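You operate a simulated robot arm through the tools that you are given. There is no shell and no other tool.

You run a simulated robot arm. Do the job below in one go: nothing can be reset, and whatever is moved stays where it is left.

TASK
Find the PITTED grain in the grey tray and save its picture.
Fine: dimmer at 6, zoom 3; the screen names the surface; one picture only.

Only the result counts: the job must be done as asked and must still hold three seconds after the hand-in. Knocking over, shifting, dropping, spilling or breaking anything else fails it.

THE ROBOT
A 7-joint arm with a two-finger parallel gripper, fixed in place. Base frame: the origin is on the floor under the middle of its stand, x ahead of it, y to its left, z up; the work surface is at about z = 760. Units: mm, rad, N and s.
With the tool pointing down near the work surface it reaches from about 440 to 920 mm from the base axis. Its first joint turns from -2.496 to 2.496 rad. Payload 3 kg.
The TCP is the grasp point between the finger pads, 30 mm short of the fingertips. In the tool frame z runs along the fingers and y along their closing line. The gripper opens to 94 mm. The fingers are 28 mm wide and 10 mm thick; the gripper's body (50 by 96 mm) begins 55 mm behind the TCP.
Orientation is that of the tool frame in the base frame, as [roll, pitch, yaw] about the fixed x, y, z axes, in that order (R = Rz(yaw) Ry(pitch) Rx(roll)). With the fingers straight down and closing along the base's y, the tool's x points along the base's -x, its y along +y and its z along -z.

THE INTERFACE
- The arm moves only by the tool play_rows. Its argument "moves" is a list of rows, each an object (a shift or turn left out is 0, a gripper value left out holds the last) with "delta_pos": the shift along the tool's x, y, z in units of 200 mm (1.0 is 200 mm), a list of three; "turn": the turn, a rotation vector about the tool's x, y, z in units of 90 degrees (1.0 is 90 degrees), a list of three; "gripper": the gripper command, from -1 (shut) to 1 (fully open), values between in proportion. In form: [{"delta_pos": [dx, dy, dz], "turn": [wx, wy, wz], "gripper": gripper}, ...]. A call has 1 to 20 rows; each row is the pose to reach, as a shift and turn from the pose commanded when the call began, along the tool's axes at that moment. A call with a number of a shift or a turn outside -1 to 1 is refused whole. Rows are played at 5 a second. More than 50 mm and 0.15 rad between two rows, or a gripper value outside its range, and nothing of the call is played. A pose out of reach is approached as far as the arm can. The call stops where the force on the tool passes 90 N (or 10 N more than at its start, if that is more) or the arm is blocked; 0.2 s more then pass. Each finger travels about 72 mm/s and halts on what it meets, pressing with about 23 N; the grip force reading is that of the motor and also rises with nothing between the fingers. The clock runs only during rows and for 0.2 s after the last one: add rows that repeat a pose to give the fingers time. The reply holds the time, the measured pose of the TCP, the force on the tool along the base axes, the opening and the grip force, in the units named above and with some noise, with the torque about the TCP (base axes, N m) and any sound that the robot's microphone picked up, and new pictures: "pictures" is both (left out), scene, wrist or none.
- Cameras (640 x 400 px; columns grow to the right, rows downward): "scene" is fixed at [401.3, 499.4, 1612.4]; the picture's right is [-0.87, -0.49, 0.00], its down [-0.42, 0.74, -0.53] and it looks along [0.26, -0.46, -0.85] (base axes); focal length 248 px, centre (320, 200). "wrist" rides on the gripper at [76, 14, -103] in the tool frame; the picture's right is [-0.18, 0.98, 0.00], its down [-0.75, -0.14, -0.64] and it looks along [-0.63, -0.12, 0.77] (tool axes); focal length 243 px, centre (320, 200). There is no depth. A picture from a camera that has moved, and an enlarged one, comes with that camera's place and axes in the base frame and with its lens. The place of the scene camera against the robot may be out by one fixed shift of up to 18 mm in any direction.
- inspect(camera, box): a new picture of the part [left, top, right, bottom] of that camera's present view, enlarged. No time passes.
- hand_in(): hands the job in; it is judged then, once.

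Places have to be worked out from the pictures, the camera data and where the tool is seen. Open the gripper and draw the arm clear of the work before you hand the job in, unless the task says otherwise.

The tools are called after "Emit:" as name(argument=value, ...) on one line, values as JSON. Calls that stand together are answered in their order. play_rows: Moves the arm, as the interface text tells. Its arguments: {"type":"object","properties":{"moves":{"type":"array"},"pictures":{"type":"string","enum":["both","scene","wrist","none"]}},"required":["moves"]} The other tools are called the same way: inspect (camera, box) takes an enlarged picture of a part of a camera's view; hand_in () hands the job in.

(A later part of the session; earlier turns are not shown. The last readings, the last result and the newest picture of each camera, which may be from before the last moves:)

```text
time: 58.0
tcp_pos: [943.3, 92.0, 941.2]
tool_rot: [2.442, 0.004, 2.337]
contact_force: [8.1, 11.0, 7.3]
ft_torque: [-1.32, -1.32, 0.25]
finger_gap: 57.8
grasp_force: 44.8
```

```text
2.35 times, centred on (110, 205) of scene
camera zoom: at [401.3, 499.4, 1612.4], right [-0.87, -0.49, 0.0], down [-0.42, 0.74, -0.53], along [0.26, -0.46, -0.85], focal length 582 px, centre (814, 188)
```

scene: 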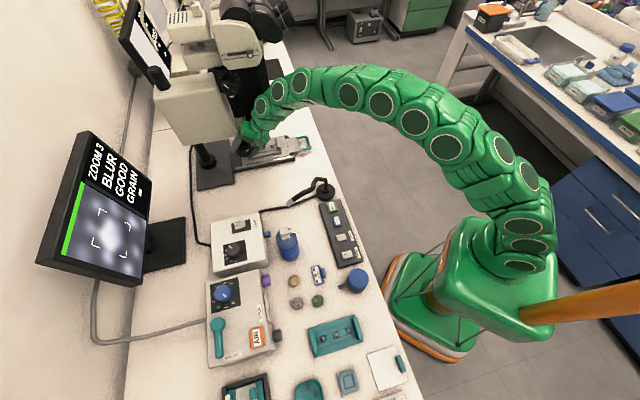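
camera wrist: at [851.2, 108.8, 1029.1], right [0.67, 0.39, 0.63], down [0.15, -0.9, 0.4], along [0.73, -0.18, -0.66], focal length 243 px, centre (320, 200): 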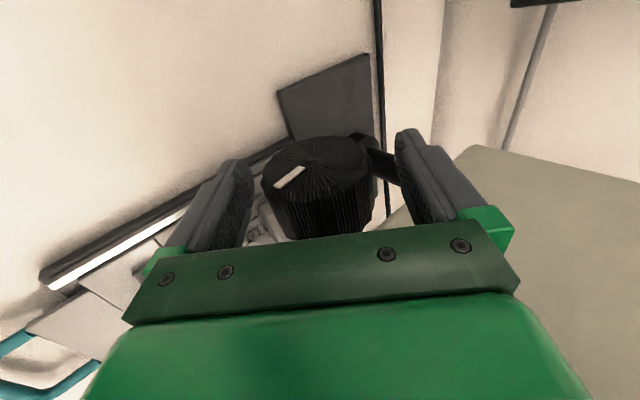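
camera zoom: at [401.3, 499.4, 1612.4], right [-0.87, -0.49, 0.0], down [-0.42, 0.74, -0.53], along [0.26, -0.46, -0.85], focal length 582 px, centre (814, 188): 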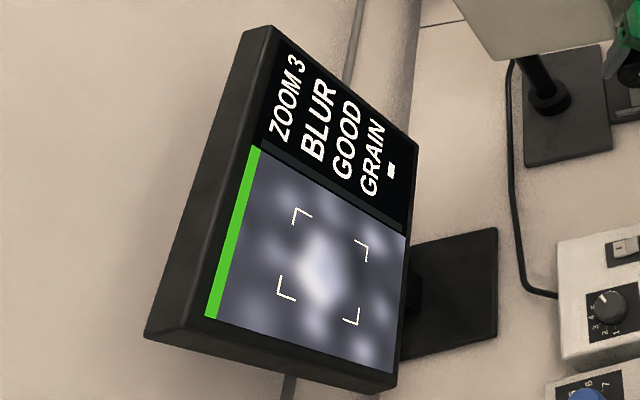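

The knob followed back to about its starting angle. I open, swing to the low position, and regrip to go further this way.

Emit:
play_rows(moves=[{"gripper": 0.15}, {"gripper": 0.4}, {"gripper": 0.7}, {"gripper": 0.9}, {"gripper": 0.9}, {"turn": [-0.06, 0, 0], "gripper": 0.9}, {"turn": [-0.125, 0, 0], "gripper": 0.9}, {"turn": [-0.19, 0, 0], "gripper": 0.9}, {"turn": [-0.255, 0, 0], "gripper": 0.9}, {"turn": [-0.32, 0, 0], "gripper": 0.9}, {"turn": [-0.385, 0, 0], "gripper": 0.9}, {"turn": [-0.45, 0, 0], "gripper": 0.9}, {"turn": [-0.5, 0, 0], "gripper": 0.9}, {"turn": [-0.5, 0, 0], "gripper": 0.9}], pictures="wrist")

Emit:
inspect(camera="wrist", box=[220, 60, 420, 240])

```text
time: 61.0
tcp_pos: [943.5, 91.4, 940.6]
tool_rot: [1.657, 0.004, 2.337]
contact_force: [0.2, 0.8, 0.6]
ft_torque: [0.03, 0.0, -0.02]
finger_gap: 89.3
grasp_force: 0.0
camera wrist: at [817.9, 76.4, 963.6], right [0.19, -0.07, 0.98], down [0.05, -1.0, -0.08], along [0.98, 0.07, -0.18], focal length 243 px, centre (320, 200)
```

wrist: 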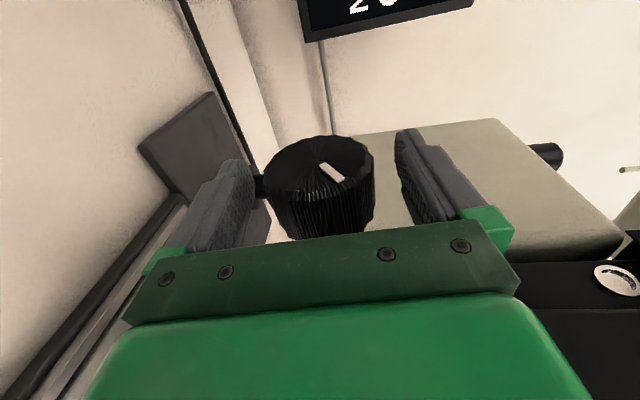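

```text
2.22 times, centred on (320, 150) of wrist
camera zoom: at [817.9, 76.4, 963.6], right [0.19, -0.07, 0.98], down [0.05, -1.0, -0.08], along [0.98, 0.07, -0.18], focal length 539 px, centre (320, 311)
```

zoom: 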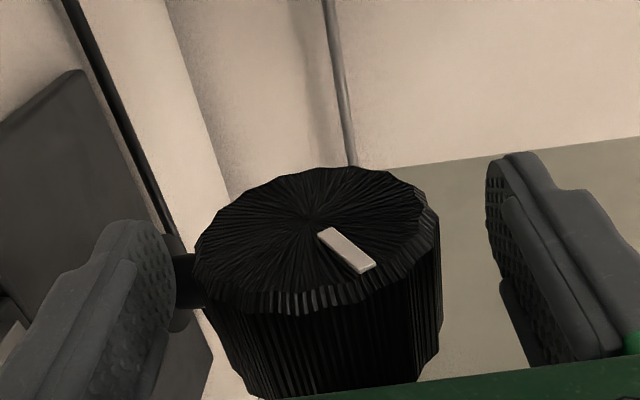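

Centred. I close and swing +45° again, then read the screen.

Emit:
play_rows(moves=[{"gripper": 0.6}, {"gripper": 0.3}, {"gripper": 0.1}, {"gripper": -0.2}, {"gripper": -0.3}, {"gripper": -0.3}, {"turn": [0.06, 0, 0]}, {"turn": [0.125, 0, 0]}, {"turn": [0.19, 0, 0]}, {"turn": [0.255, 0, 0]}, {"turn": [0.32, 0, 0]}, {"turn": [0.385, 0, 0]}, {"turn": [0.45, 0, 0]}, {"turn": [0.5, 0, 0]}, {"turn": [0.5, 0, 0]}], pictures="scene")

Emit:
inspect(camera="wrist", box=[220, 60, 420, 240])

Emit:
inspect(camera="scene", box=[30, 120, 190, 290])

```text
time: 64.2
tcp_pos: [943.5, 91.8, 940.5]
tool_rot: [2.442, 0.004, 2.338]
contact_force: [4.5, -3.1, 10.7]
ft_torque: [-1.25, -1.19, 0.25]
finger_gap: 58.4
grasp_force: 45.1
```

scene: 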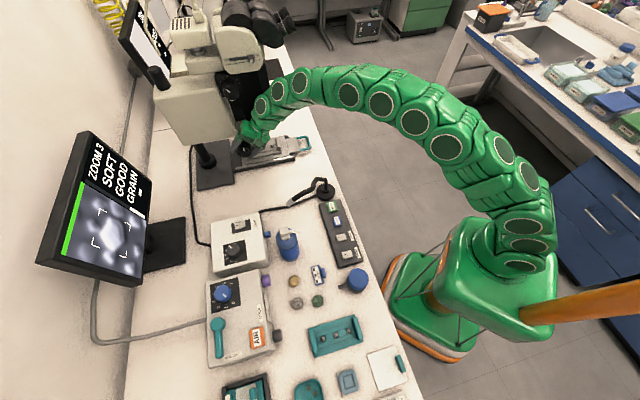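

```text
2.22 times, centred on (320, 150) of wrist
camera zoom: at [851.1, 108.7, 1029.0], right [0.67, 0.39, 0.63], down [0.14, -0.9, 0.4], along [0.73, -0.18, -0.66], focal length 539 px, centre (320, 311)
```

zoom: 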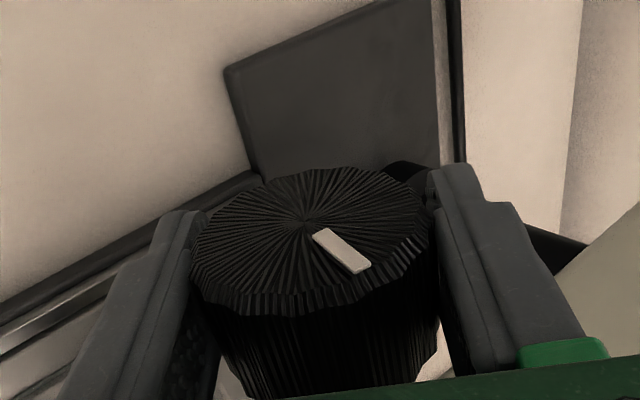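

```text
2.35 times, centred on (110, 205) of scene
camera zoom: at [401.3, 499.4, 1612.4], right [-0.87, -0.49, 0.0], down [-0.42, 0.74, -0.53], along [0.26, -0.46, -0.85], focal length 582 px, centre (814, 188)
```

zoom: 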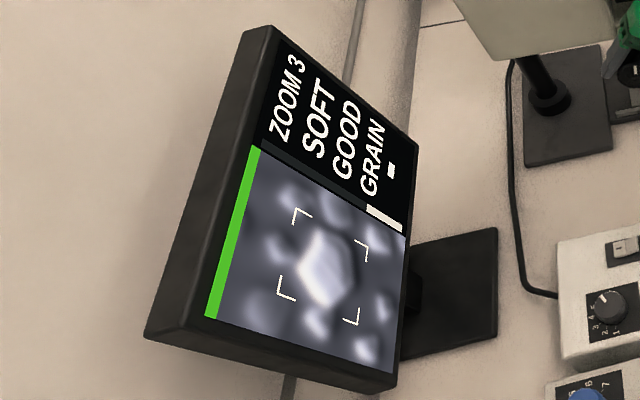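

Progress: SOFT with the gauge at ~25 %. Same direction again: release, swing back, regrip.

Emit:
play_rows(moves=[{"gripper": 0.15}, {"gripper": 0.4}, {"gripper": 0.7}, {"gripper": 0.9}, {"gripper": 0.9}, {"turn": [-0.06, 0, 0], "gripper": 0.9}, {"turn": [-0.125, 0, 0], "gripper": 0.9}, {"turn": [-0.19, 0, 0], "gripper": 0.9}, {"turn": [-0.255, 0, 0], "gripper": 0.9}, {"turn": [-0.32, 0, 0], "gripper": 0.9}, {"turn": [-0.385, 0, 0], "gripper": 0.9}, {"turn": [-0.45, 0, 0], "gripper": 0.9}, {"turn": [-0.5, 0, 0], "gripper": 0.9}, {"turn": [-0.5, 0, 0], "gripper": 0.6}, {"turn": [-0.5, 0, 0], "gripper": 0.3}, {"turn": [-0.5, 0, 0], "gripper": 0.0}, {"turn": [-0.5, 0, 0], "gripper": -0.3}, {"turn": [-0.5, 0, 0], "gripper": -0.3}], pictures="wrist")

Emit:
inspect(camera="scene", box=[30, 120, 190, 290])

```text
time: 68.0
tcp_pos: [943.0, 91.4, 940.4]
tool_rot: [1.658, 0.004, 2.337]
contact_force: [2.7, -1.0, 7.9]
ft_torque: [0.2, 0.21, -0.17]
finger_gap: 57.9
grasp_force: 44.8
camera wrist: at [818.2, 76.4, 964.4], right [0.19, -0.07, 0.98], down [0.05, -1.0, -0.08], along [0.98, 0.07, -0.18], focal length 243 px, centre (320, 200)
```

wrist: 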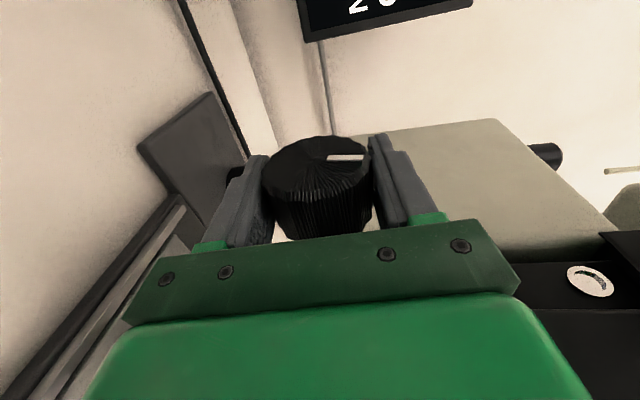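

```text
2.35 times, centred on (110, 205) of scene
camera zoom: at [401.3, 499.4, 1612.4], right [-0.87, -0.49, 0.0], down [-0.42, 0.74, -0.53], along [0.26, -0.46, -0.85], focal length 582 px, centre (814, 188)
```

zoom: 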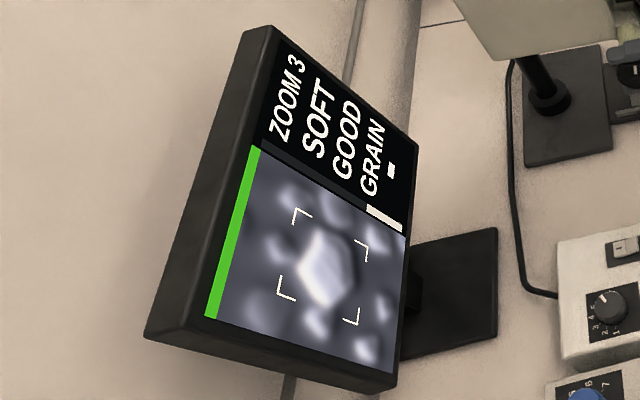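

Regripped. I swing +22° and read.

Emit:
play_rows(moves=[{"turn": [0.06, 0, 0]}, {"turn": [0.125, 0, 0]}, {"turn": [0.19, 0, 0]}, {"turn": [0.25, 0, 0]}, {"turn": [0.25, 0, 0]}], pictures="none")

Emit:
inspect(camera="scene", box=[30, 120, 190, 290])

```text
time: 69.2
tcp_pos: [943.3, 90.7, 942.0]
tool_rot: [2.049, 0.004, 2.336]
contact_force: [8.1, -6.2, 6.4]
ft_torque: [-0.8, -0.78, 0.6]
finger_gap: 57.7
grasp_force: 44.9
```

```text
2.35 times, centred on (110, 205) of scene
camera zoom: at [401.3, 499.4, 1612.4], right [-0.87, -0.49, 0.0], down [-0.42, 0.74, -0.53], along [0.26, -0.46, -0.85], focal length 582 px, centre (814, 188)
```

zoom: 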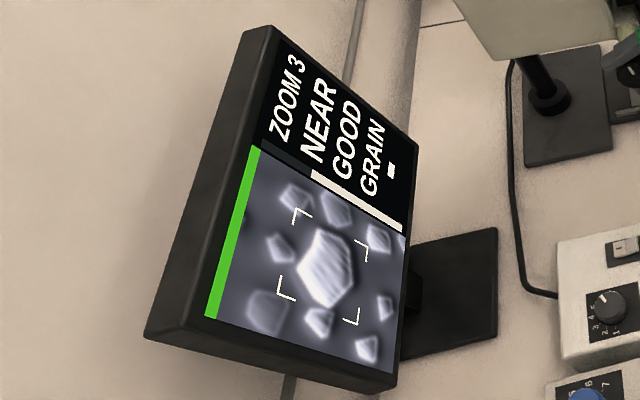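

NEAR at ~64 %. Roughly 20° more; I go +11° and read.

Emit:
play_rows(moves=[{"turn": [0.06, 0, 0]}, {"turn": [0.125, 0, 0]}, {"turn": [0.125, 0, 0]}], pictures="none")

Emit:
inspect(camera="scene", box=[30, 120, 190, 290])

```text
time: 70.0
tcp_pos: [944.0, 91.2, 941.5]
tool_rot: [2.248, 0.006, 2.337]
contact_force: [-12.0, -5.9, 18.7]
ft_torque: [-0.69, -0.71, 1.08]
finger_gap: 57.7
grasp_force: 44.9
```

```text
2.35 times, centred on (110, 205) of scene
camera zoom: at [401.3, 499.4, 1612.4], right [-0.87, -0.49, 0.0], down [-0.42, 0.74, -0.53], along [0.26, -0.46, -0.85], focal length 582 px, centre (814, 188)
```

zoom: 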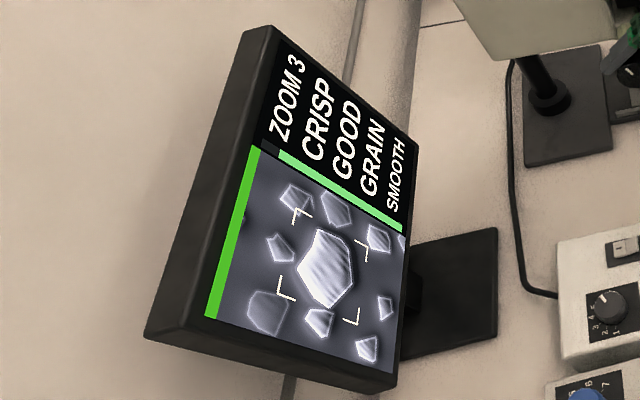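

CRISP, and this grain reads SMOOTH. I add +4.5° to sit nearer the focus peak, then release gently.

Emit:
play_rows(moves=[{"turn": [0.025, 0, 0]}, {"turn": [0.05, 0, 0]}, {"turn": [0.05, 0, 0]}], pictures="none")

Emit:
inspect(camera="scene", box=[30, 120, 190, 290])

```text
time: 70.8
tcp_pos: [944.3, 91.7, 940.9]
tool_rot: [2.325, 0.003, 2.337]
contact_force: [4.4, -1.2, 9.6]
ft_torque: [-0.69, -0.7, 1.31]
finger_gap: 57.9
grasp_force: 44.7
```

```text
2.35 times, centred on (110, 205) of scene
camera zoom: at [401.3, 499.4, 1612.4], right [-0.87, -0.49, 0.0], down [-0.42, 0.74, -0.53], along [0.26, -0.46, -0.85], focal length 582 px, centre (814, 188)
```

zoom: 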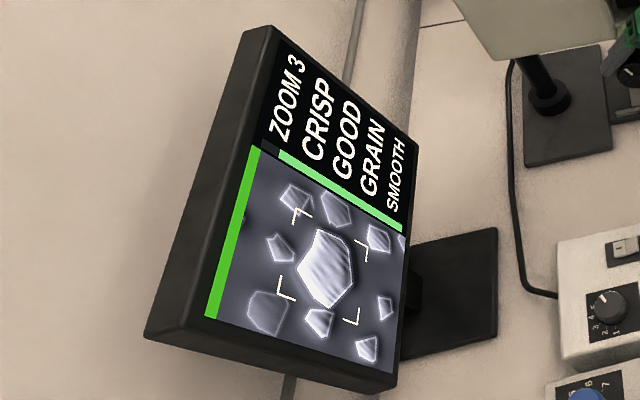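

Same reading on both sides, so the peak is between. I back off 2° and release, then retreat along the tool axis.

Emit:
play_rows(moves=[{"turn": [-0.022, 0, 0]}, {"turn": [-0.022, 0, 0]}, {"turn": [-0.022, 0, 0], "gripper": 0.1}, {"turn": [-0.022, 0, 0], "gripper": 0.2}, {"turn": [-0.022, 0, 0], "gripper": 0.4}, {"turn": [-0.022, 0, 0], "gripper": 0.7}, {"turn": [-0.022, 0, 0], "gripper": 0.9}, {"turn": [-0.022, 0, 0], "gripper": 0.9}], pictures="both")

Emit:
inspect(camera="scene", box=[30, 120, 190, 290])

Emit:
inspect(camera="wrist", box=[220, 60, 420, 240])

```text
time: 72.6
tcp_pos: [943.6, 91.8, 940.7]
tool_rot: [2.289, 0.002, 2.337]
contact_force: [-0.4, -0.7, 0.3]
ft_torque: [0.02, 0.0, 0.0]
finger_gap: 89.4
grasp_force: 0.1
camera wrist: at [841.8, 99.5, 1019.3], right [0.59, 0.32, 0.74], down [0.11, -0.94, 0.32], along [0.8, -0.11, -0.59], focal length 243 px, centre (320, 200)
```

scene: 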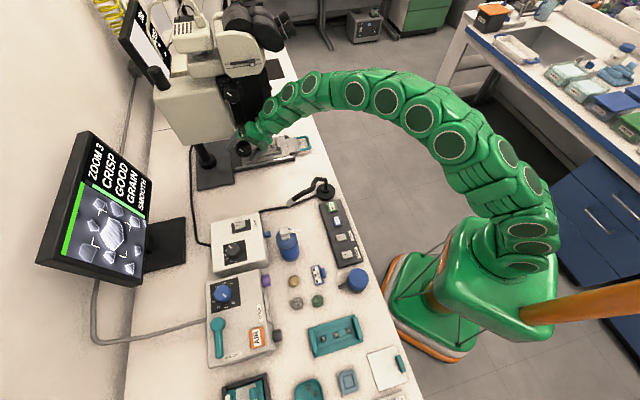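
wrist: 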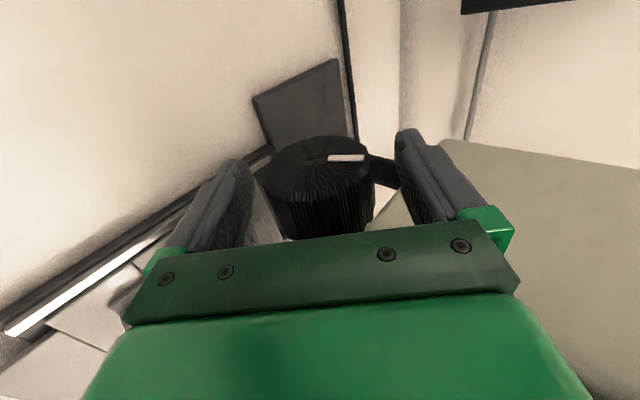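

```text
2.35 times, centred on (110, 205) of scene
camera zoom: at [401.3, 499.4, 1612.4], right [-0.87, -0.49, 0.0], down [-0.42, 0.74, -0.53], along [0.26, -0.46, -0.85], focal length 582 px, centre (814, 188)
```

zoom: 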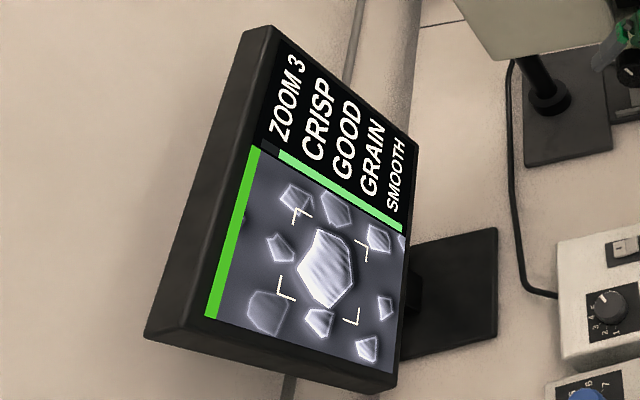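

```text
2.22 times, centred on (320, 150) of wrist
camera zoom: at [841.8, 99.5, 1019.3], right [0.59, 0.32, 0.74], down [0.11, -0.94, 0.32], along [0.8, -0.11, -0.59], focal length 539 px, centre (320, 311)
```

zoom: 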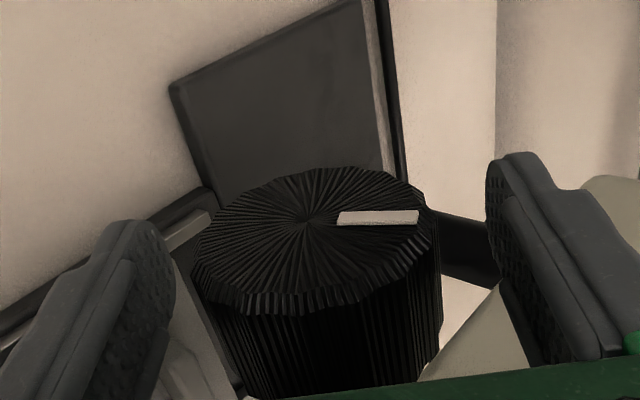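

Focus holds: CRISP, SMOOTH (the middle grain, under the lens). I back the hand straight out along its axis before heading for the stage handle.

Emit:
play_rows(moves=[{"delta_pos": [0, 0, -0.15], "gripper": 1}, {"delta_pos": [0, 0, -0.3], "gripper": 1}, {"delta_pos": [0, 0, -0.45], "gripper": 1}, {"delta_pos": [0, 0, -0.6], "gripper": 1}, {"delta_pos": [0, 0, -0.75], "gripper": 1}, {"delta_pos": [0, 0, -0.75], "gripper": 1}], pictures="both")

Emit:
inspect(camera="scene", box=[30, 120, 190, 290])

```text
time: 74.0
tcp_pos: [862.0, 16.5, 1038.1]
tool_rot: [2.291, 0.003, 2.337]
contact_force: [-0.4, 0.3, 0.0]
ft_torque: [-0.03, -0.01, 0.03]
finger_gap: 94.0
grasp_force: 0.1
camera wrist: at [759.3, 22.9, 1117.1], right [0.59, 0.32, 0.74], down [0.11, -0.94, 0.32], along [0.8, -0.11, -0.59], focal length 243 px, centre (320, 200)
```

scene: 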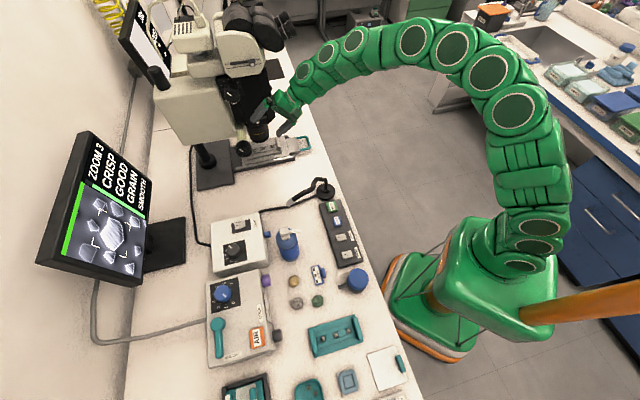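
wrist: 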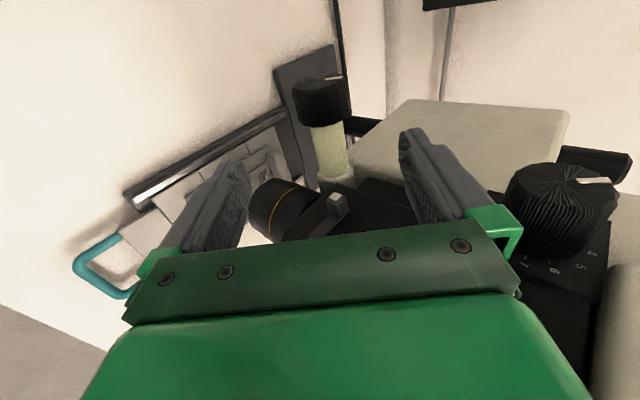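

```text
2.35 times, centred on (110, 205) of scene
camera zoom: at [401.3, 499.4, 1612.4], right [-0.87, -0.49, 0.0], down [-0.42, 0.74, -0.53], along [0.26, -0.46, -0.85], focal length 582 px, centre (814, 188)
```

zoom: 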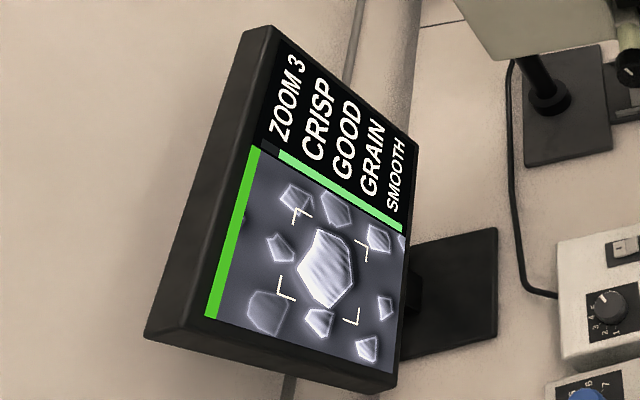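

All settings hold on the screen. Next I bring the tool upright while moving to the bench-edge side of the scope, below the eyepieces.

Emit:
play_rows(moves=[{"delta_pos": [0.013, -0.107, -0.048], "turn": [0.06, 0, 0]}, {"delta_pos": [0.027, -0.214, -0.096], "turn": [0.12, 0, 0]}, {"delta_pos": [0.04, -0.321, -0.143], "turn": [0.18, 0, 0]}, {"delta_pos": [0.053, -0.428, -0.191], "turn": [0.24, 0, 0]}, {"delta_pos": [0.067, -0.535, -0.239], "turn": [0.3, 0, 0]}, {"delta_pos": [0.08, -0.642, -0.287], "turn": [0.36, 0, 0]}, {"delta_pos": [0.093, -0.749, -0.334], "turn": [0.42, 0, 0]}, {"delta_pos": [0.107, -0.856, -0.382], "turn": [0.48, 0, 0]}, {"delta_pos": [0.12, -0.963, -0.43], "turn": [0.541, 0, 0]}, {"delta_pos": [0.12, -0.963, -0.43], "turn": [0.541, 0, 0]}], pictures="both")

```text
time: 76.2
tcp_pos: [707.2, -102.3, 951.0]
tool_rot: [3.14, 0.006, 2.336]
contact_force: [0.0, -0.1, 0.2]
ft_torque: [0.0, 0.03, -0.01]
finger_gap: 94.2
grasp_force: 0.0
camera wrist: at [664.8, -37.2, 1053.8], right [0.84, 0.55, 0.0], down [0.42, -0.64, 0.65], along [0.36, -0.54, -0.76], focal length 243 px, centre (320, 200)
```

scene: 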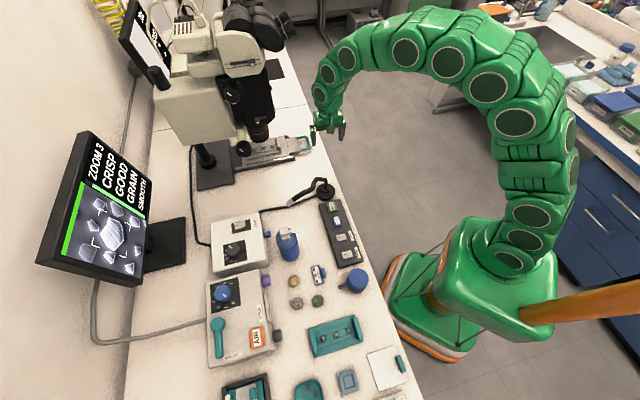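
wrist: 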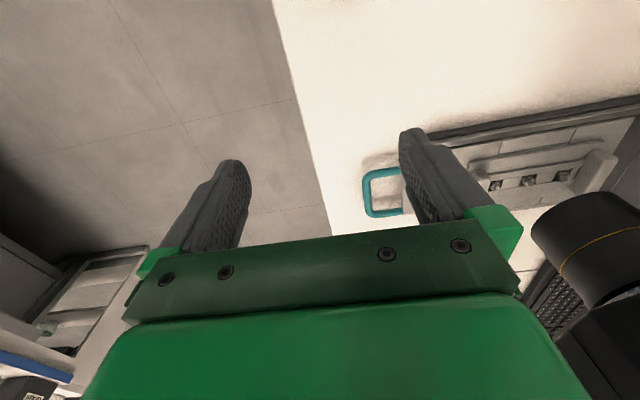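

The tool is upright and the handle is in view. I zoom in to locate its outer bar.

Emit:
inspect(camera="wrist", box=[340, 140, 440, 240])

Emit:
inspect(camera="wrist", box=[340, 90, 640, 260])

```text
4.00 times, centred on (390, 190) of wrist
camera zoom: at [664.8, -37.2, 1053.8], right [0.84, 0.55, 0.0], down [0.42, -0.64, 0.65], along [0.36, -0.54, -0.76], focal length 970 px, centre (40, 240)
```

zoom: 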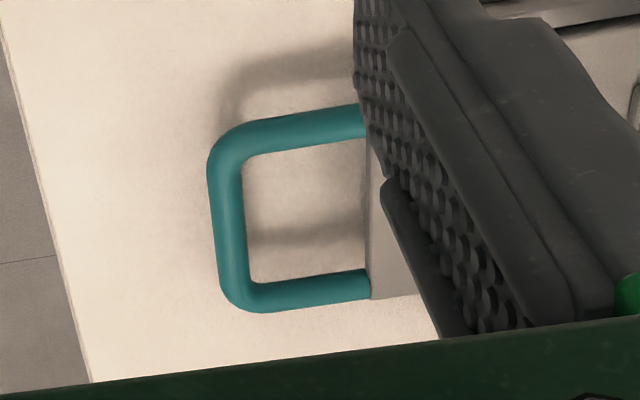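

```text
2.13 times, centred on (490, 175) of wrist
camera zoom: at [664.8, -37.2, 1053.8], right [0.84, 0.55, 0.0], down [0.42, -0.64, 0.65], along [0.36, -0.54, -0.76], focal length 518 px, centre (-43, 253)
```

zoom: 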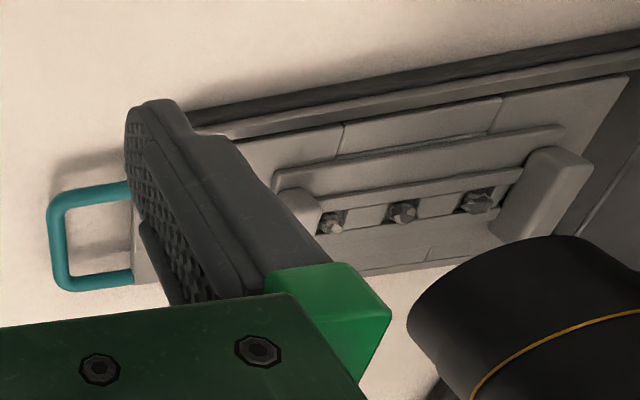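

Handle bar centre is at about (836, −177, 790), clear of the eyepieces if I stay low. I move over it, descending to z ≈ 851.

Emit:
play_rows(moves=[{"delta_pos": [-0.12, 0.02, 0.1], "turn": [0, 0, -0.003]}, {"delta_pos": [-0.25, 0.05, 0.25], "turn": [0, 0, -0.006]}, {"delta_pos": [-0.4, 0.08, 0.4], "turn": [0, 0, -0.009]}, {"delta_pos": [-0.55, 0.12, 0.5], "turn": [0, 0, -0.0127]}, {"delta_pos": [-0.65, 0.16, 0.5], "turn": [0, 0, -0.0127]}, {"delta_pos": [-0.721, 0.2, 0.5], "turn": [0, 0, -0.0127]}, {"delta_pos": [-0.721, 0.2, 0.5], "turn": [0, 0, -0.0127]}], pictures="both")

Emit:
inspect(camera="wrist", box=[230, 60, 430, 240])

Emit:
inspect(camera="scene", box=[220, 60, 360, 190])

```text
time: 77.8
tcp_pos: [836.5, -178.1, 852.5]
tool_rot: [3.14, 0.004, 2.358]
contact_force: [0.8, 0.8, 0.0]
ft_torque: [0.01, -0.01, 0.04]
finger_gap: 94.1
grasp_force: 0.1
camera wrist: at [792.8, -113.3, 954.5], right [0.82, 0.57, 0.0], down [0.43, -0.63, 0.64], along [0.37, -0.53, -0.76], focal length 243 px, centre (320, 200)
```

scene: 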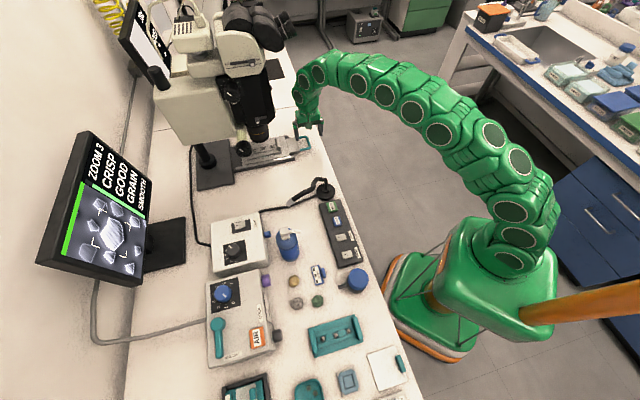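
wrist: 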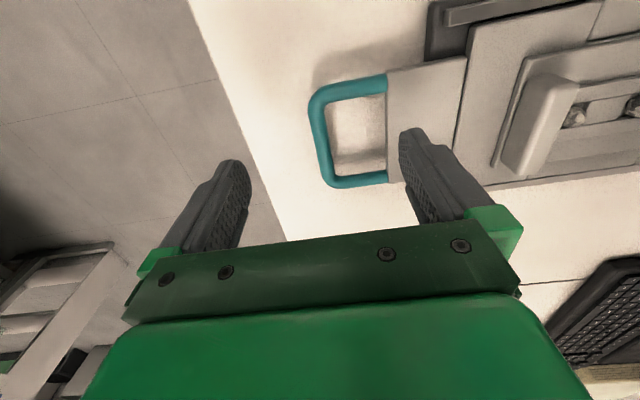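

```text
2.22 times, centred on (330, 150) of wrist
camera zoom: at [792.8, -113.3, 954.5], right [0.82, 0.57, 0.0], down [0.43, -0.63, 0.64], along [0.37, -0.53, -0.76], focal length 539 px, centre (298, 311)
```

zoom: 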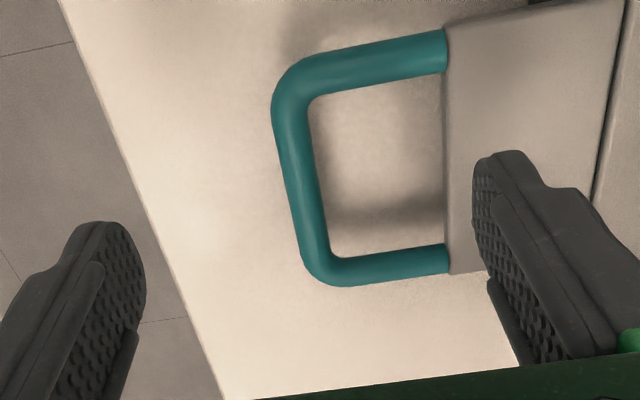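

```text
3.08 times, centred on (290, 125) of scene
camera zoom: at [401.3, 499.4, 1612.4], right [-0.87, -0.49, 0.0], down [-0.42, 0.74, -0.53], along [0.26, -0.46, -0.85], focal length 762 px, centre (412, 431)
```

zoom: 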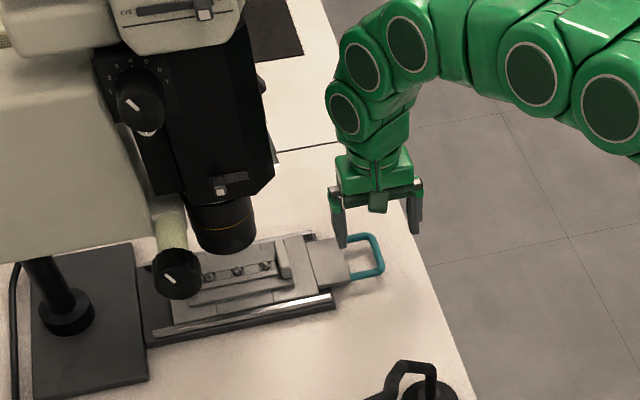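

I narrow the fingers to ~40 mm so one fits inside the loop, shift 7 mm along the bar, and lower to TCP z ≈ 799.

Emit:
play_rows(moves=[{"delta_pos": [-0.035, 0.002, 0], "gripper": 0.3}, {"delta_pos": [-0.035, 0.002, 0], "gripper": -0.15}, {"delta_pos": [-0.035, 0.002, 0], "gripper": -0.15}, {"delta_pos": [-0.035, 0.002, 0.09], "gripper": -0.15}, {"delta_pos": [-0.035, 0.002, 0.18], "gripper": -0.15}, {"delta_pos": [-0.035, 0.002, 0.225], "gripper": -0.15}, {"delta_pos": [-0.035, 0.002, 0.267], "gripper": -0.15}, {"delta_pos": [-0.035, 0.002, 0.267], "gripper": -0.15}], pictures="both")

Emit:
inspect(camera="wrist", box=[230, 80, 430, 260])

Emit:
inspect(camera="scene", box=[270, 100, 340, 170])

```text
time: 79.6
tcp_pos: [841.0, -183.3, 798.9]
tool_rot: [3.14, 0.004, 2.359]
contact_force: [-1.0, 0.1, -0.2]
ft_torque: [0.0, -0.01, -0.02]
finger_gap: 39.9
grasp_force: 0.0
camera wrist: at [798.1, -118.3, 901.0], right [0.82, 0.57, 0.0], down [0.43, -0.63, 0.64], along [0.37, -0.53, -0.76], focal length 243 px, centre (320, 200)
```

scene: 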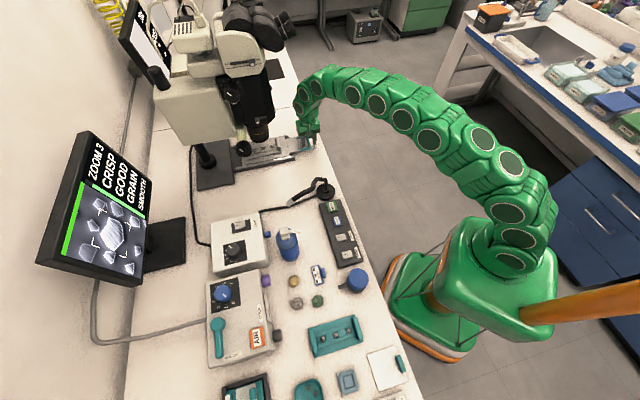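
wrist: 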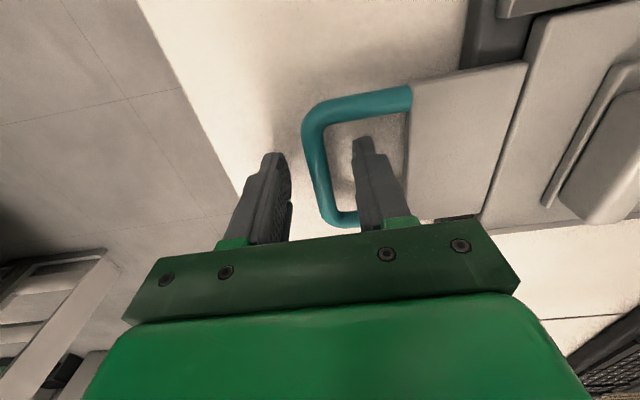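

```text
2.22 times, centred on (330, 170) of wrist
camera zoom: at [798.1, -118.3, 901.0], right [0.82, 0.57, 0.0], down [0.43, -0.63, 0.64], along [0.37, -0.53, -0.76], focal length 539 px, centre (298, 267)
```

zoom: 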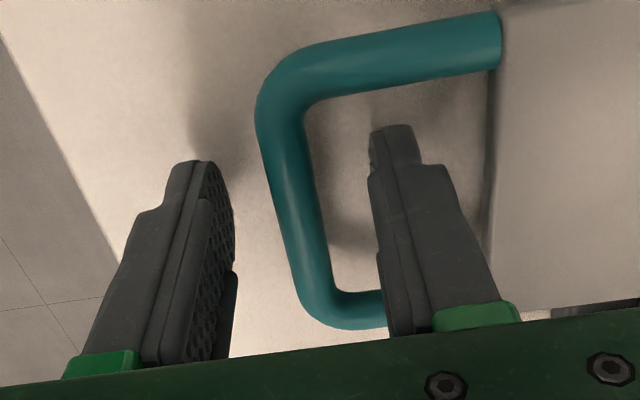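

```text
5.71 times, centred on (305, 135) of scene
camera zoom: at [401.3, 499.4, 1612.4], right [-0.87, -0.49, 0.0], down [-0.42, 0.74, -0.53], along [0.26, -0.46, -0.85], focal length 1414 px, centre (406, 571)
```

zoom: 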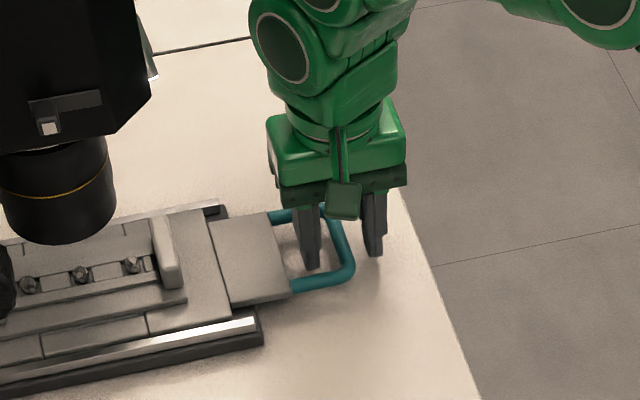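

The fingers straddle the handle bar with the inner one inside the loop. I close on the bar.

Emit:
play_rows(moves=[{"gripper": -0.4}, {"gripper": -0.6}, {"gripper": -0.8}, {"gripper": -0.9}, {"gripper": -0.9}], pictures="wrist")

Emit:
inspect(camera="wrist", box=[230, 80, 430, 260])

Emit:
inspect(camera="scene", box=[30, 120, 190, 290])

```text
time: 80.8
tcp_pos: [841.6, -182.5, 797.4]
tool_rot: [3.14, 0.004, 2.358]
contact_force: [-0.8, -0.2, -1.1]
ft_torque: [-0.07, -0.05, 1.3]
finger_gap: 11.5
grasp_force: 45.1
camera wrist: at [798.0, -118.4, 900.9], right [0.82, 0.57, 0.0], down [0.43, -0.63, 0.64], along [0.37, -0.53, -0.76], focal length 243 px, centre (320, 200)
```

wrist: 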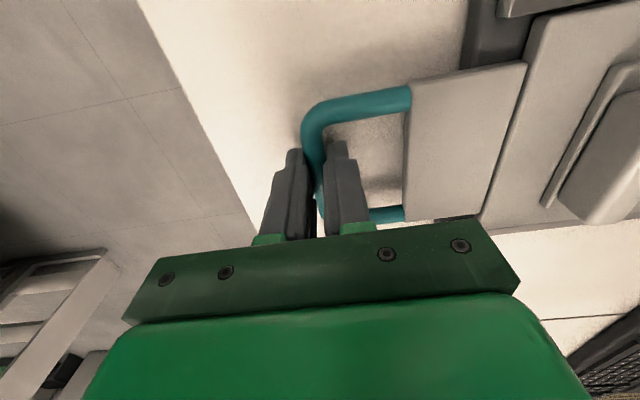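

```text
2.22 times, centred on (330, 170) of wrist
camera zoom: at [798.0, -118.4, 900.9], right [0.82, 0.57, 0.0], down [0.43, -0.63, 0.64], along [0.37, -0.53, -0.76], focal length 539 px, centre (298, 267)
```

zoom: 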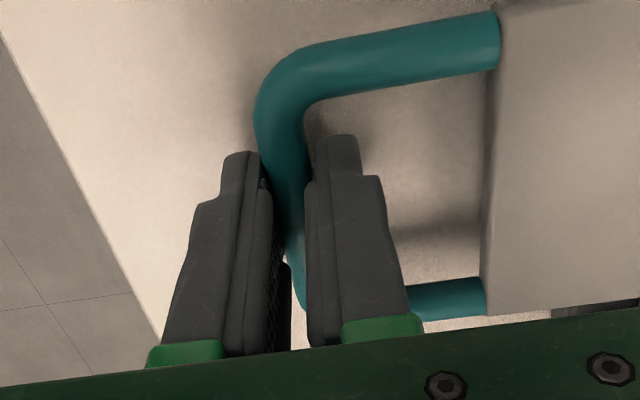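

```text
2.35 times, centred on (110, 205) of scene
camera zoom: at [401.3, 499.4, 1612.4], right [-0.87, -0.49, 0.0], down [-0.42, 0.74, -0.53], along [0.26, -0.46, -0.85], focal length 582 px, centre (814, 188)
```

zoom: 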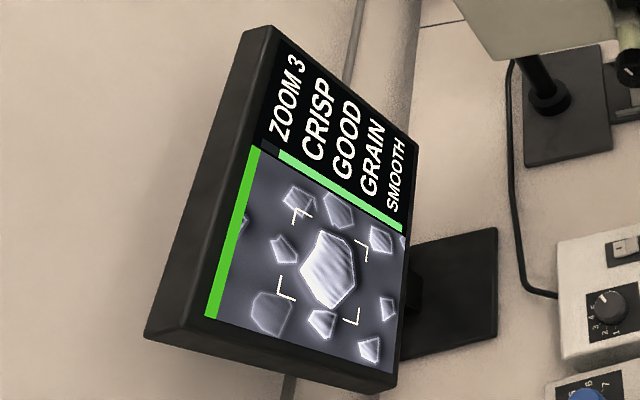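

The picture shifts slightly with the handle, so the sled follows. I pull it 40 mm toward the bench edge, slowly, to bring the wall-side grain under the lens.

Emit:
play_rows(moves=[{"delta_pos": [0, -0.02, 0]}, {"delta_pos": [0, -0.045, 0]}, {"delta_pos": [0, -0.07, 0]}, {"delta_pos": [0, -0.095, 0]}, {"delta_pos": [0, -0.12, 0]}, {"delta_pos": [0, -0.145, 0]}, {"delta_pos": [0, -0.17, 0]}, {"delta_pos": [0, -0.19, 0]}, {"delta_pos": [0, -0.2, 0]}, {"delta_pos": [0, -0.2, 0]}], pictures="scene")

Emit:
inspect(camera="scene", box=[30, 120, 190, 290])

Emit:
inspect(camera="scene", box=[230, 100, 340, 180])

```text
time: 83.0
tcp_pos: [813.7, -211.2, 798.0]
tool_rot: [3.139, 0.003, 2.356]
contact_force: [-8.4, 8.4, -11.8]
ft_torque: [0.05, 0.05, 1.27]
finger_gap: 11.7
grasp_force: 45.1
```

scene: 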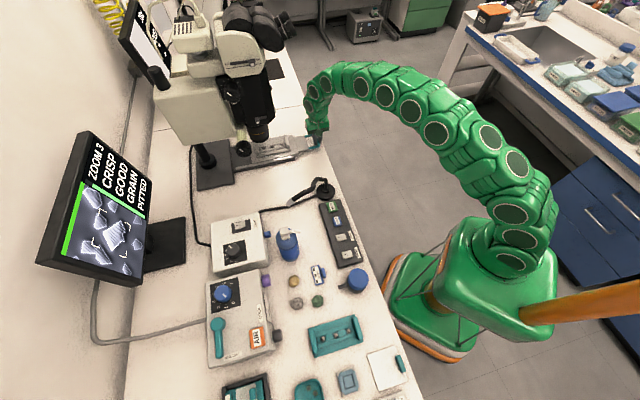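

```text
2.35 times, centred on (110, 205) of scene
camera zoom: at [401.3, 499.4, 1612.4], right [-0.87, -0.49, 0.0], down [-0.42, 0.74, -0.53], along [0.26, -0.46, -0.85], focal length 582 px, centre (814, 188)
```

zoom: 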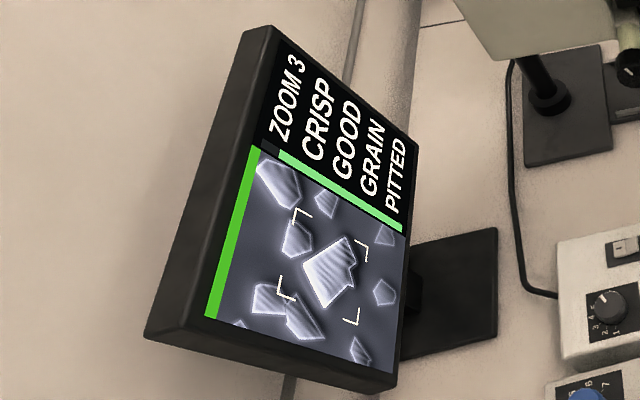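

```text
5.00 times, centred on (285, 140) of scene
camera zoom: at [401.3, 499.4, 1612.4], right [-0.87, -0.49, 0.0], down [-0.42, 0.74, -0.53], along [0.26, -0.46, -0.85], focal length 1238 px, centre (495, 500)
```

zoom: 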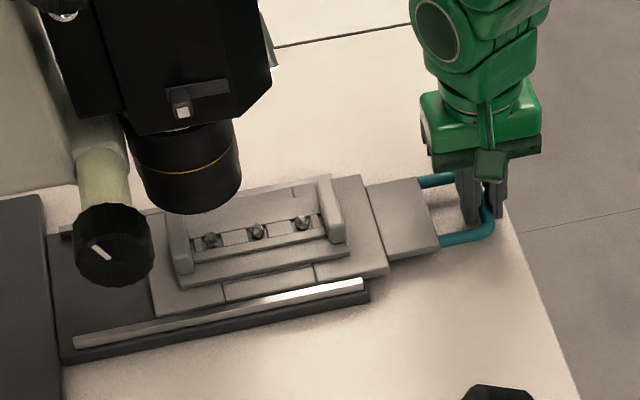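

The screen now reads ZOOM 3, CRISP, GOOD, GRAIN, PITTED. I release the handle gently and check it stays.

Emit:
play_rows(moves=[{"gripper": -0.7}, {"gripper": -0.55}, {"gripper": -0.35}, {"gripper": -0.2}, {"gripper": -0.15}, {"gripper": -0.15}], pictures="wrist")

Emit:
inspect(camera="scene", box=[30, 120, 190, 290])

Emit:
inspect(camera="wrist", box=[230, 80, 430, 260])

```text
time: 84.4
tcp_pos: [814.5, -211.6, 798.4]
tool_rot: [3.138, 0.005, 2.356]
contact_force: [-0.2, 0.2, -0.4]
ft_torque: [-0.01, 0.01, 0.0]
finger_gap: 40.2
grasp_force: 0.0
camera wrist: at [769.9, -146.9, 901.5], right [0.82, 0.57, 0.0], down [0.43, -0.63, 0.64], along [0.37, -0.53, -0.76], focal length 243 px, centre (320, 200)
```

wrist: 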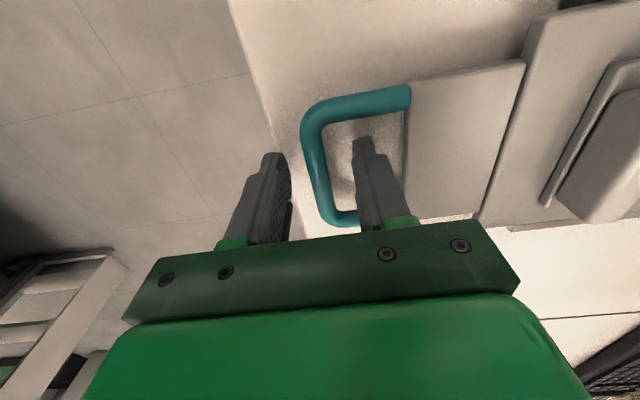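

```text
2.35 times, centred on (110, 205) of scene
camera zoom: at [401.3, 499.4, 1612.4], right [-0.87, -0.49, 0.0], down [-0.42, 0.74, -0.53], along [0.26, -0.46, -0.85], focal length 582 px, centre (814, 188)
```

zoom: 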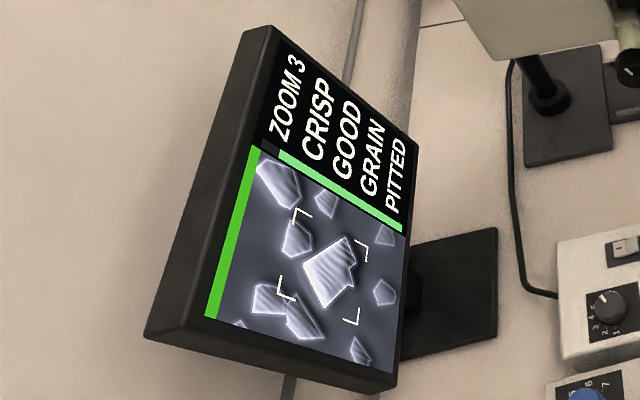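

```text
2.22 times, centred on (330, 170) of wrist
camera zoom: at [769.9, -146.9, 901.5], right [0.82, 0.57, 0.0], down [0.43, -0.63, 0.64], along [0.37, -0.53, -0.76], focal length 539 px, centre (298, 267)
```

zoom: 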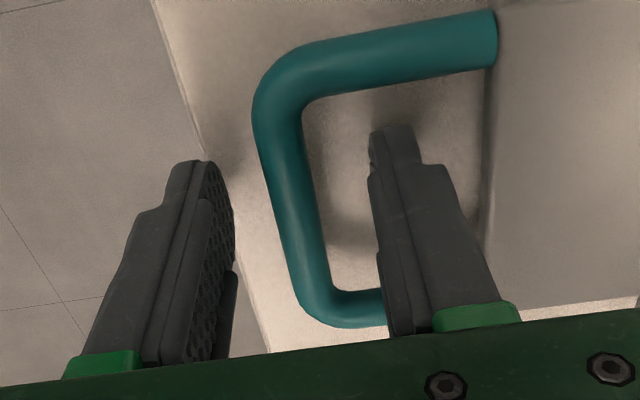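

The reading persists with the handle released. I check the centring in the frame closely.

Emit:
inspect(camera="scene", box=[75, 180, 145, 270])

Emit:
inspect(camera="scene", box=[80, 145, 155, 200])

```text
4.44 times, centred on (110, 225) of scene
camera zoom: at [401.3, 499.4, 1612.4], right [-0.87, -0.49, 0.0], down [-0.42, 0.74, -0.53], along [0.26, -0.46, -0.85], focal length 1100 px, centre (1253, 89)
```

zoom: 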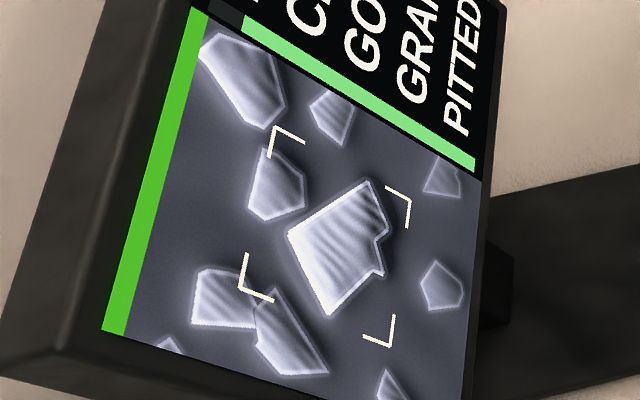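

```text
7.27 times, centred on (118, 172) of scene
camera zoom: at [401.3, 499.4, 1612.4], right [-0.87, -0.49, 0.0], down [-0.42, 0.74, -0.53], along [0.26, -0.46, -0.85], focal length 1800 px, centre (1793, 400)
```

zoom: 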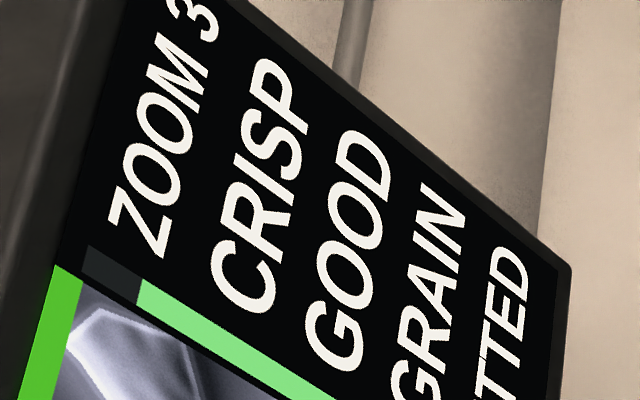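

The PITTED grain sits well inside the frame. I lift the fingers straight up out of the loop.

Emit:
play_rows(moves=[{"delta_pos": [0, 0, -0.08], "gripper": -0.15}, {"delta_pos": [0, 0, -0.16], "gripper": -0.15}, {"delta_pos": [0, 0, -0.28], "gripper": -0.15}, {"delta_pos": [0, 0, -0.4], "gripper": -0.15}, {"delta_pos": [0, 0, -0.4], "gripper": -0.15}], pictures="both")

```text
time: 85.6
tcp_pos: [813.0, -209.9, 878.3]
tool_rot: [3.139, 0.004, 2.357]
contact_force: [0.8, 0.3, 0.0]
ft_torque: [-0.02, 0.01, 0.01]
finger_gap: 40.1
grasp_force: 0.0
camera wrist: at [769.1, -146.8, 981.3], right [0.82, 0.57, 0.0], down [0.43, -0.63, 0.64], along [0.37, -0.53, -0.76], focal length 243 px, centre (320, 200)
```

scene: 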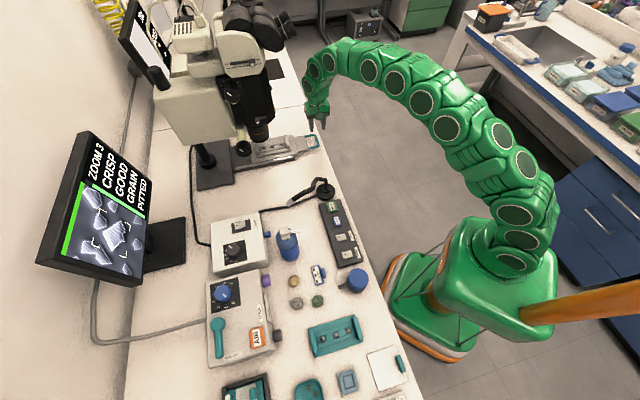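
wrist: 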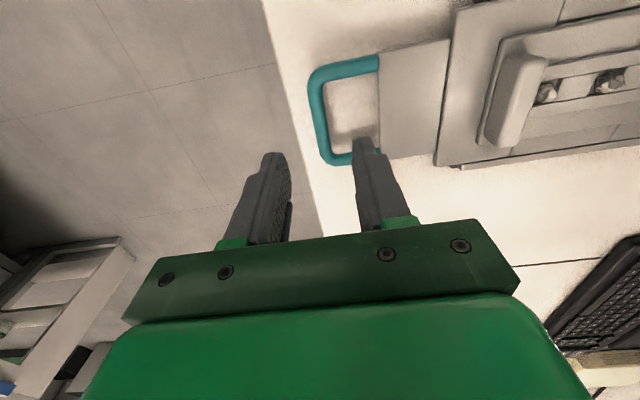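

Still PITTED. I retract toward the base side, off the bench, turning the wrist +45° so the camera faces away from the gooseneck lamp.

Emit:
play_rows(moves=[{"delta_pos": [0.087, -0.067, -0.071], "turn": [0, 0, -0.071]}, {"delta_pos": [0.174, -0.134, -0.143], "turn": [0, 0, -0.143]}, {"delta_pos": [0.261, -0.201, -0.214], "turn": [0, 0, -0.214]}, {"delta_pos": [0.349, -0.269, -0.286], "turn": [0, 0, -0.286]}, {"delta_pos": [0.436, -0.336, -0.357], "turn": [0, 0, -0.357]}, {"delta_pos": [0.523, -0.403, -0.429], "turn": [0, 0, -0.429]}, {"delta_pos": [0.61, -0.47, -0.5], "turn": [0, 0, -0.5]}, {"delta_pos": [0.61, -0.47, -0.5], "turn": [0, 0, -0.5]}], pictures="both")

```text
time: 87.4
tcp_pos: [659.4, -194.4, 979.6]
tool_rot: [-3.138, 0.005, -3.14]
contact_force: [-0.3, 0.0, -0.8]
ft_torque: [0.01, 0.01, -0.03]
finger_gap: 39.9
grasp_force: 0.1
camera wrist: at [584.5, -179.7, 1080.9], right [0.18, 0.98, 0.0], down [0.75, -0.14, 0.65], along [0.64, -0.12, -0.76], focal length 243 px, centre (320, 200)
```

scene: 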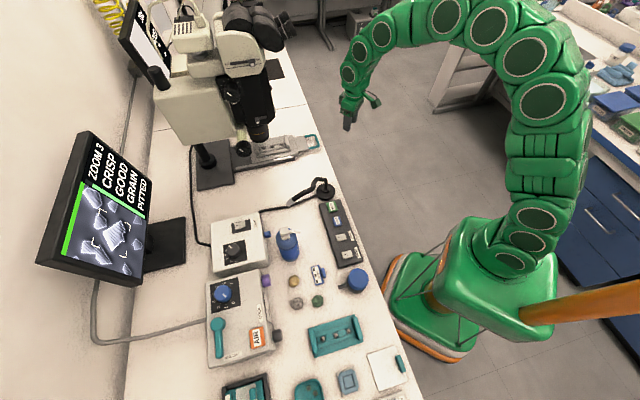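
wrist: 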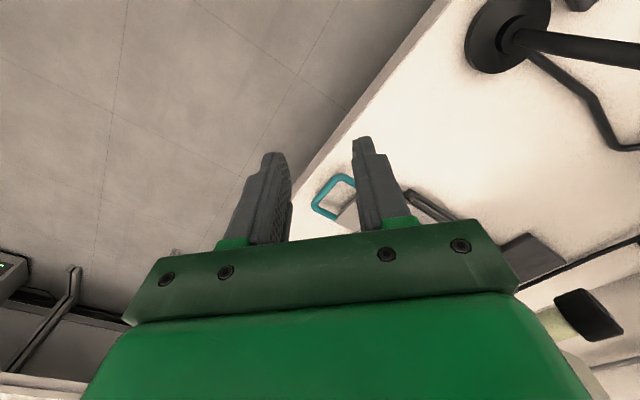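

Orientation is good and the way is clear. I move across at z ≈ 1000, well inside of the gooseneck.

Emit:
play_rows(moves=[{"delta_pos": [0.12, 0.1, -0.03], "gripper": -1}, {"delta_pos": [0.24, 0.22, -0.06], "gripper": -1}, {"delta_pos": [0.36, 0.35, -0.1], "gripper": -1}, {"delta_pos": [0.46, 0.5, -0.1], "gripper": -1}, {"delta_pos": [0.55, 0.65, -0.1], "gripper": -1}, {"delta_pos": [0.6, 0.8, -0.1], "gripper": -1}, {"delta_pos": [0.6, 0.95, -0.1], "gripper": -1}, {"delta_pos": [0.6, 0.95, -0.1], "gripper": -1}], pictures="both")

```text
time: 89.2
tcp_pos: [541.5, 0.0, 997.7]
tool_rot: [-3.138, 0.004, -3.141]
contact_force: [0.0, 0.5, 0.0]
ft_torque: [-0.04, 0.0, 0.0]
finger_gap: 0.0
grasp_force: 22.6
camera wrist: at [464.9, 13.9, 1100.0], right [0.18, 0.98, 0.0], down [0.75, -0.14, 0.64], along [0.63, -0.12, -0.76], focal length 243 px, centre (320, 200)
```

scene: 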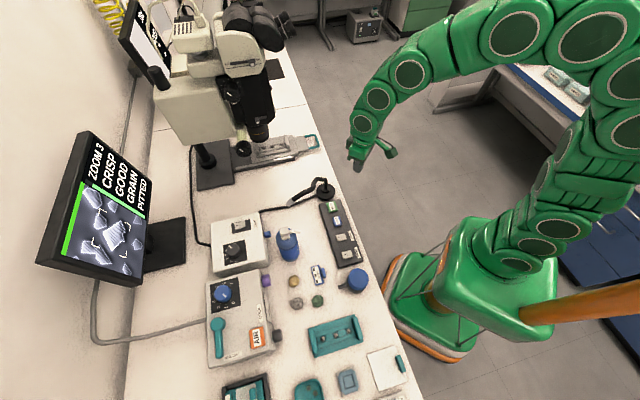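
wrist: 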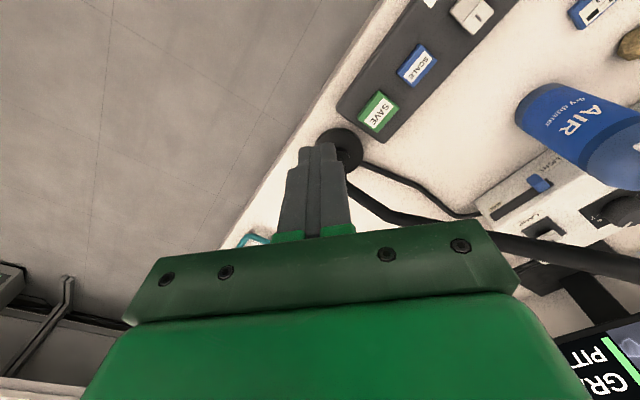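

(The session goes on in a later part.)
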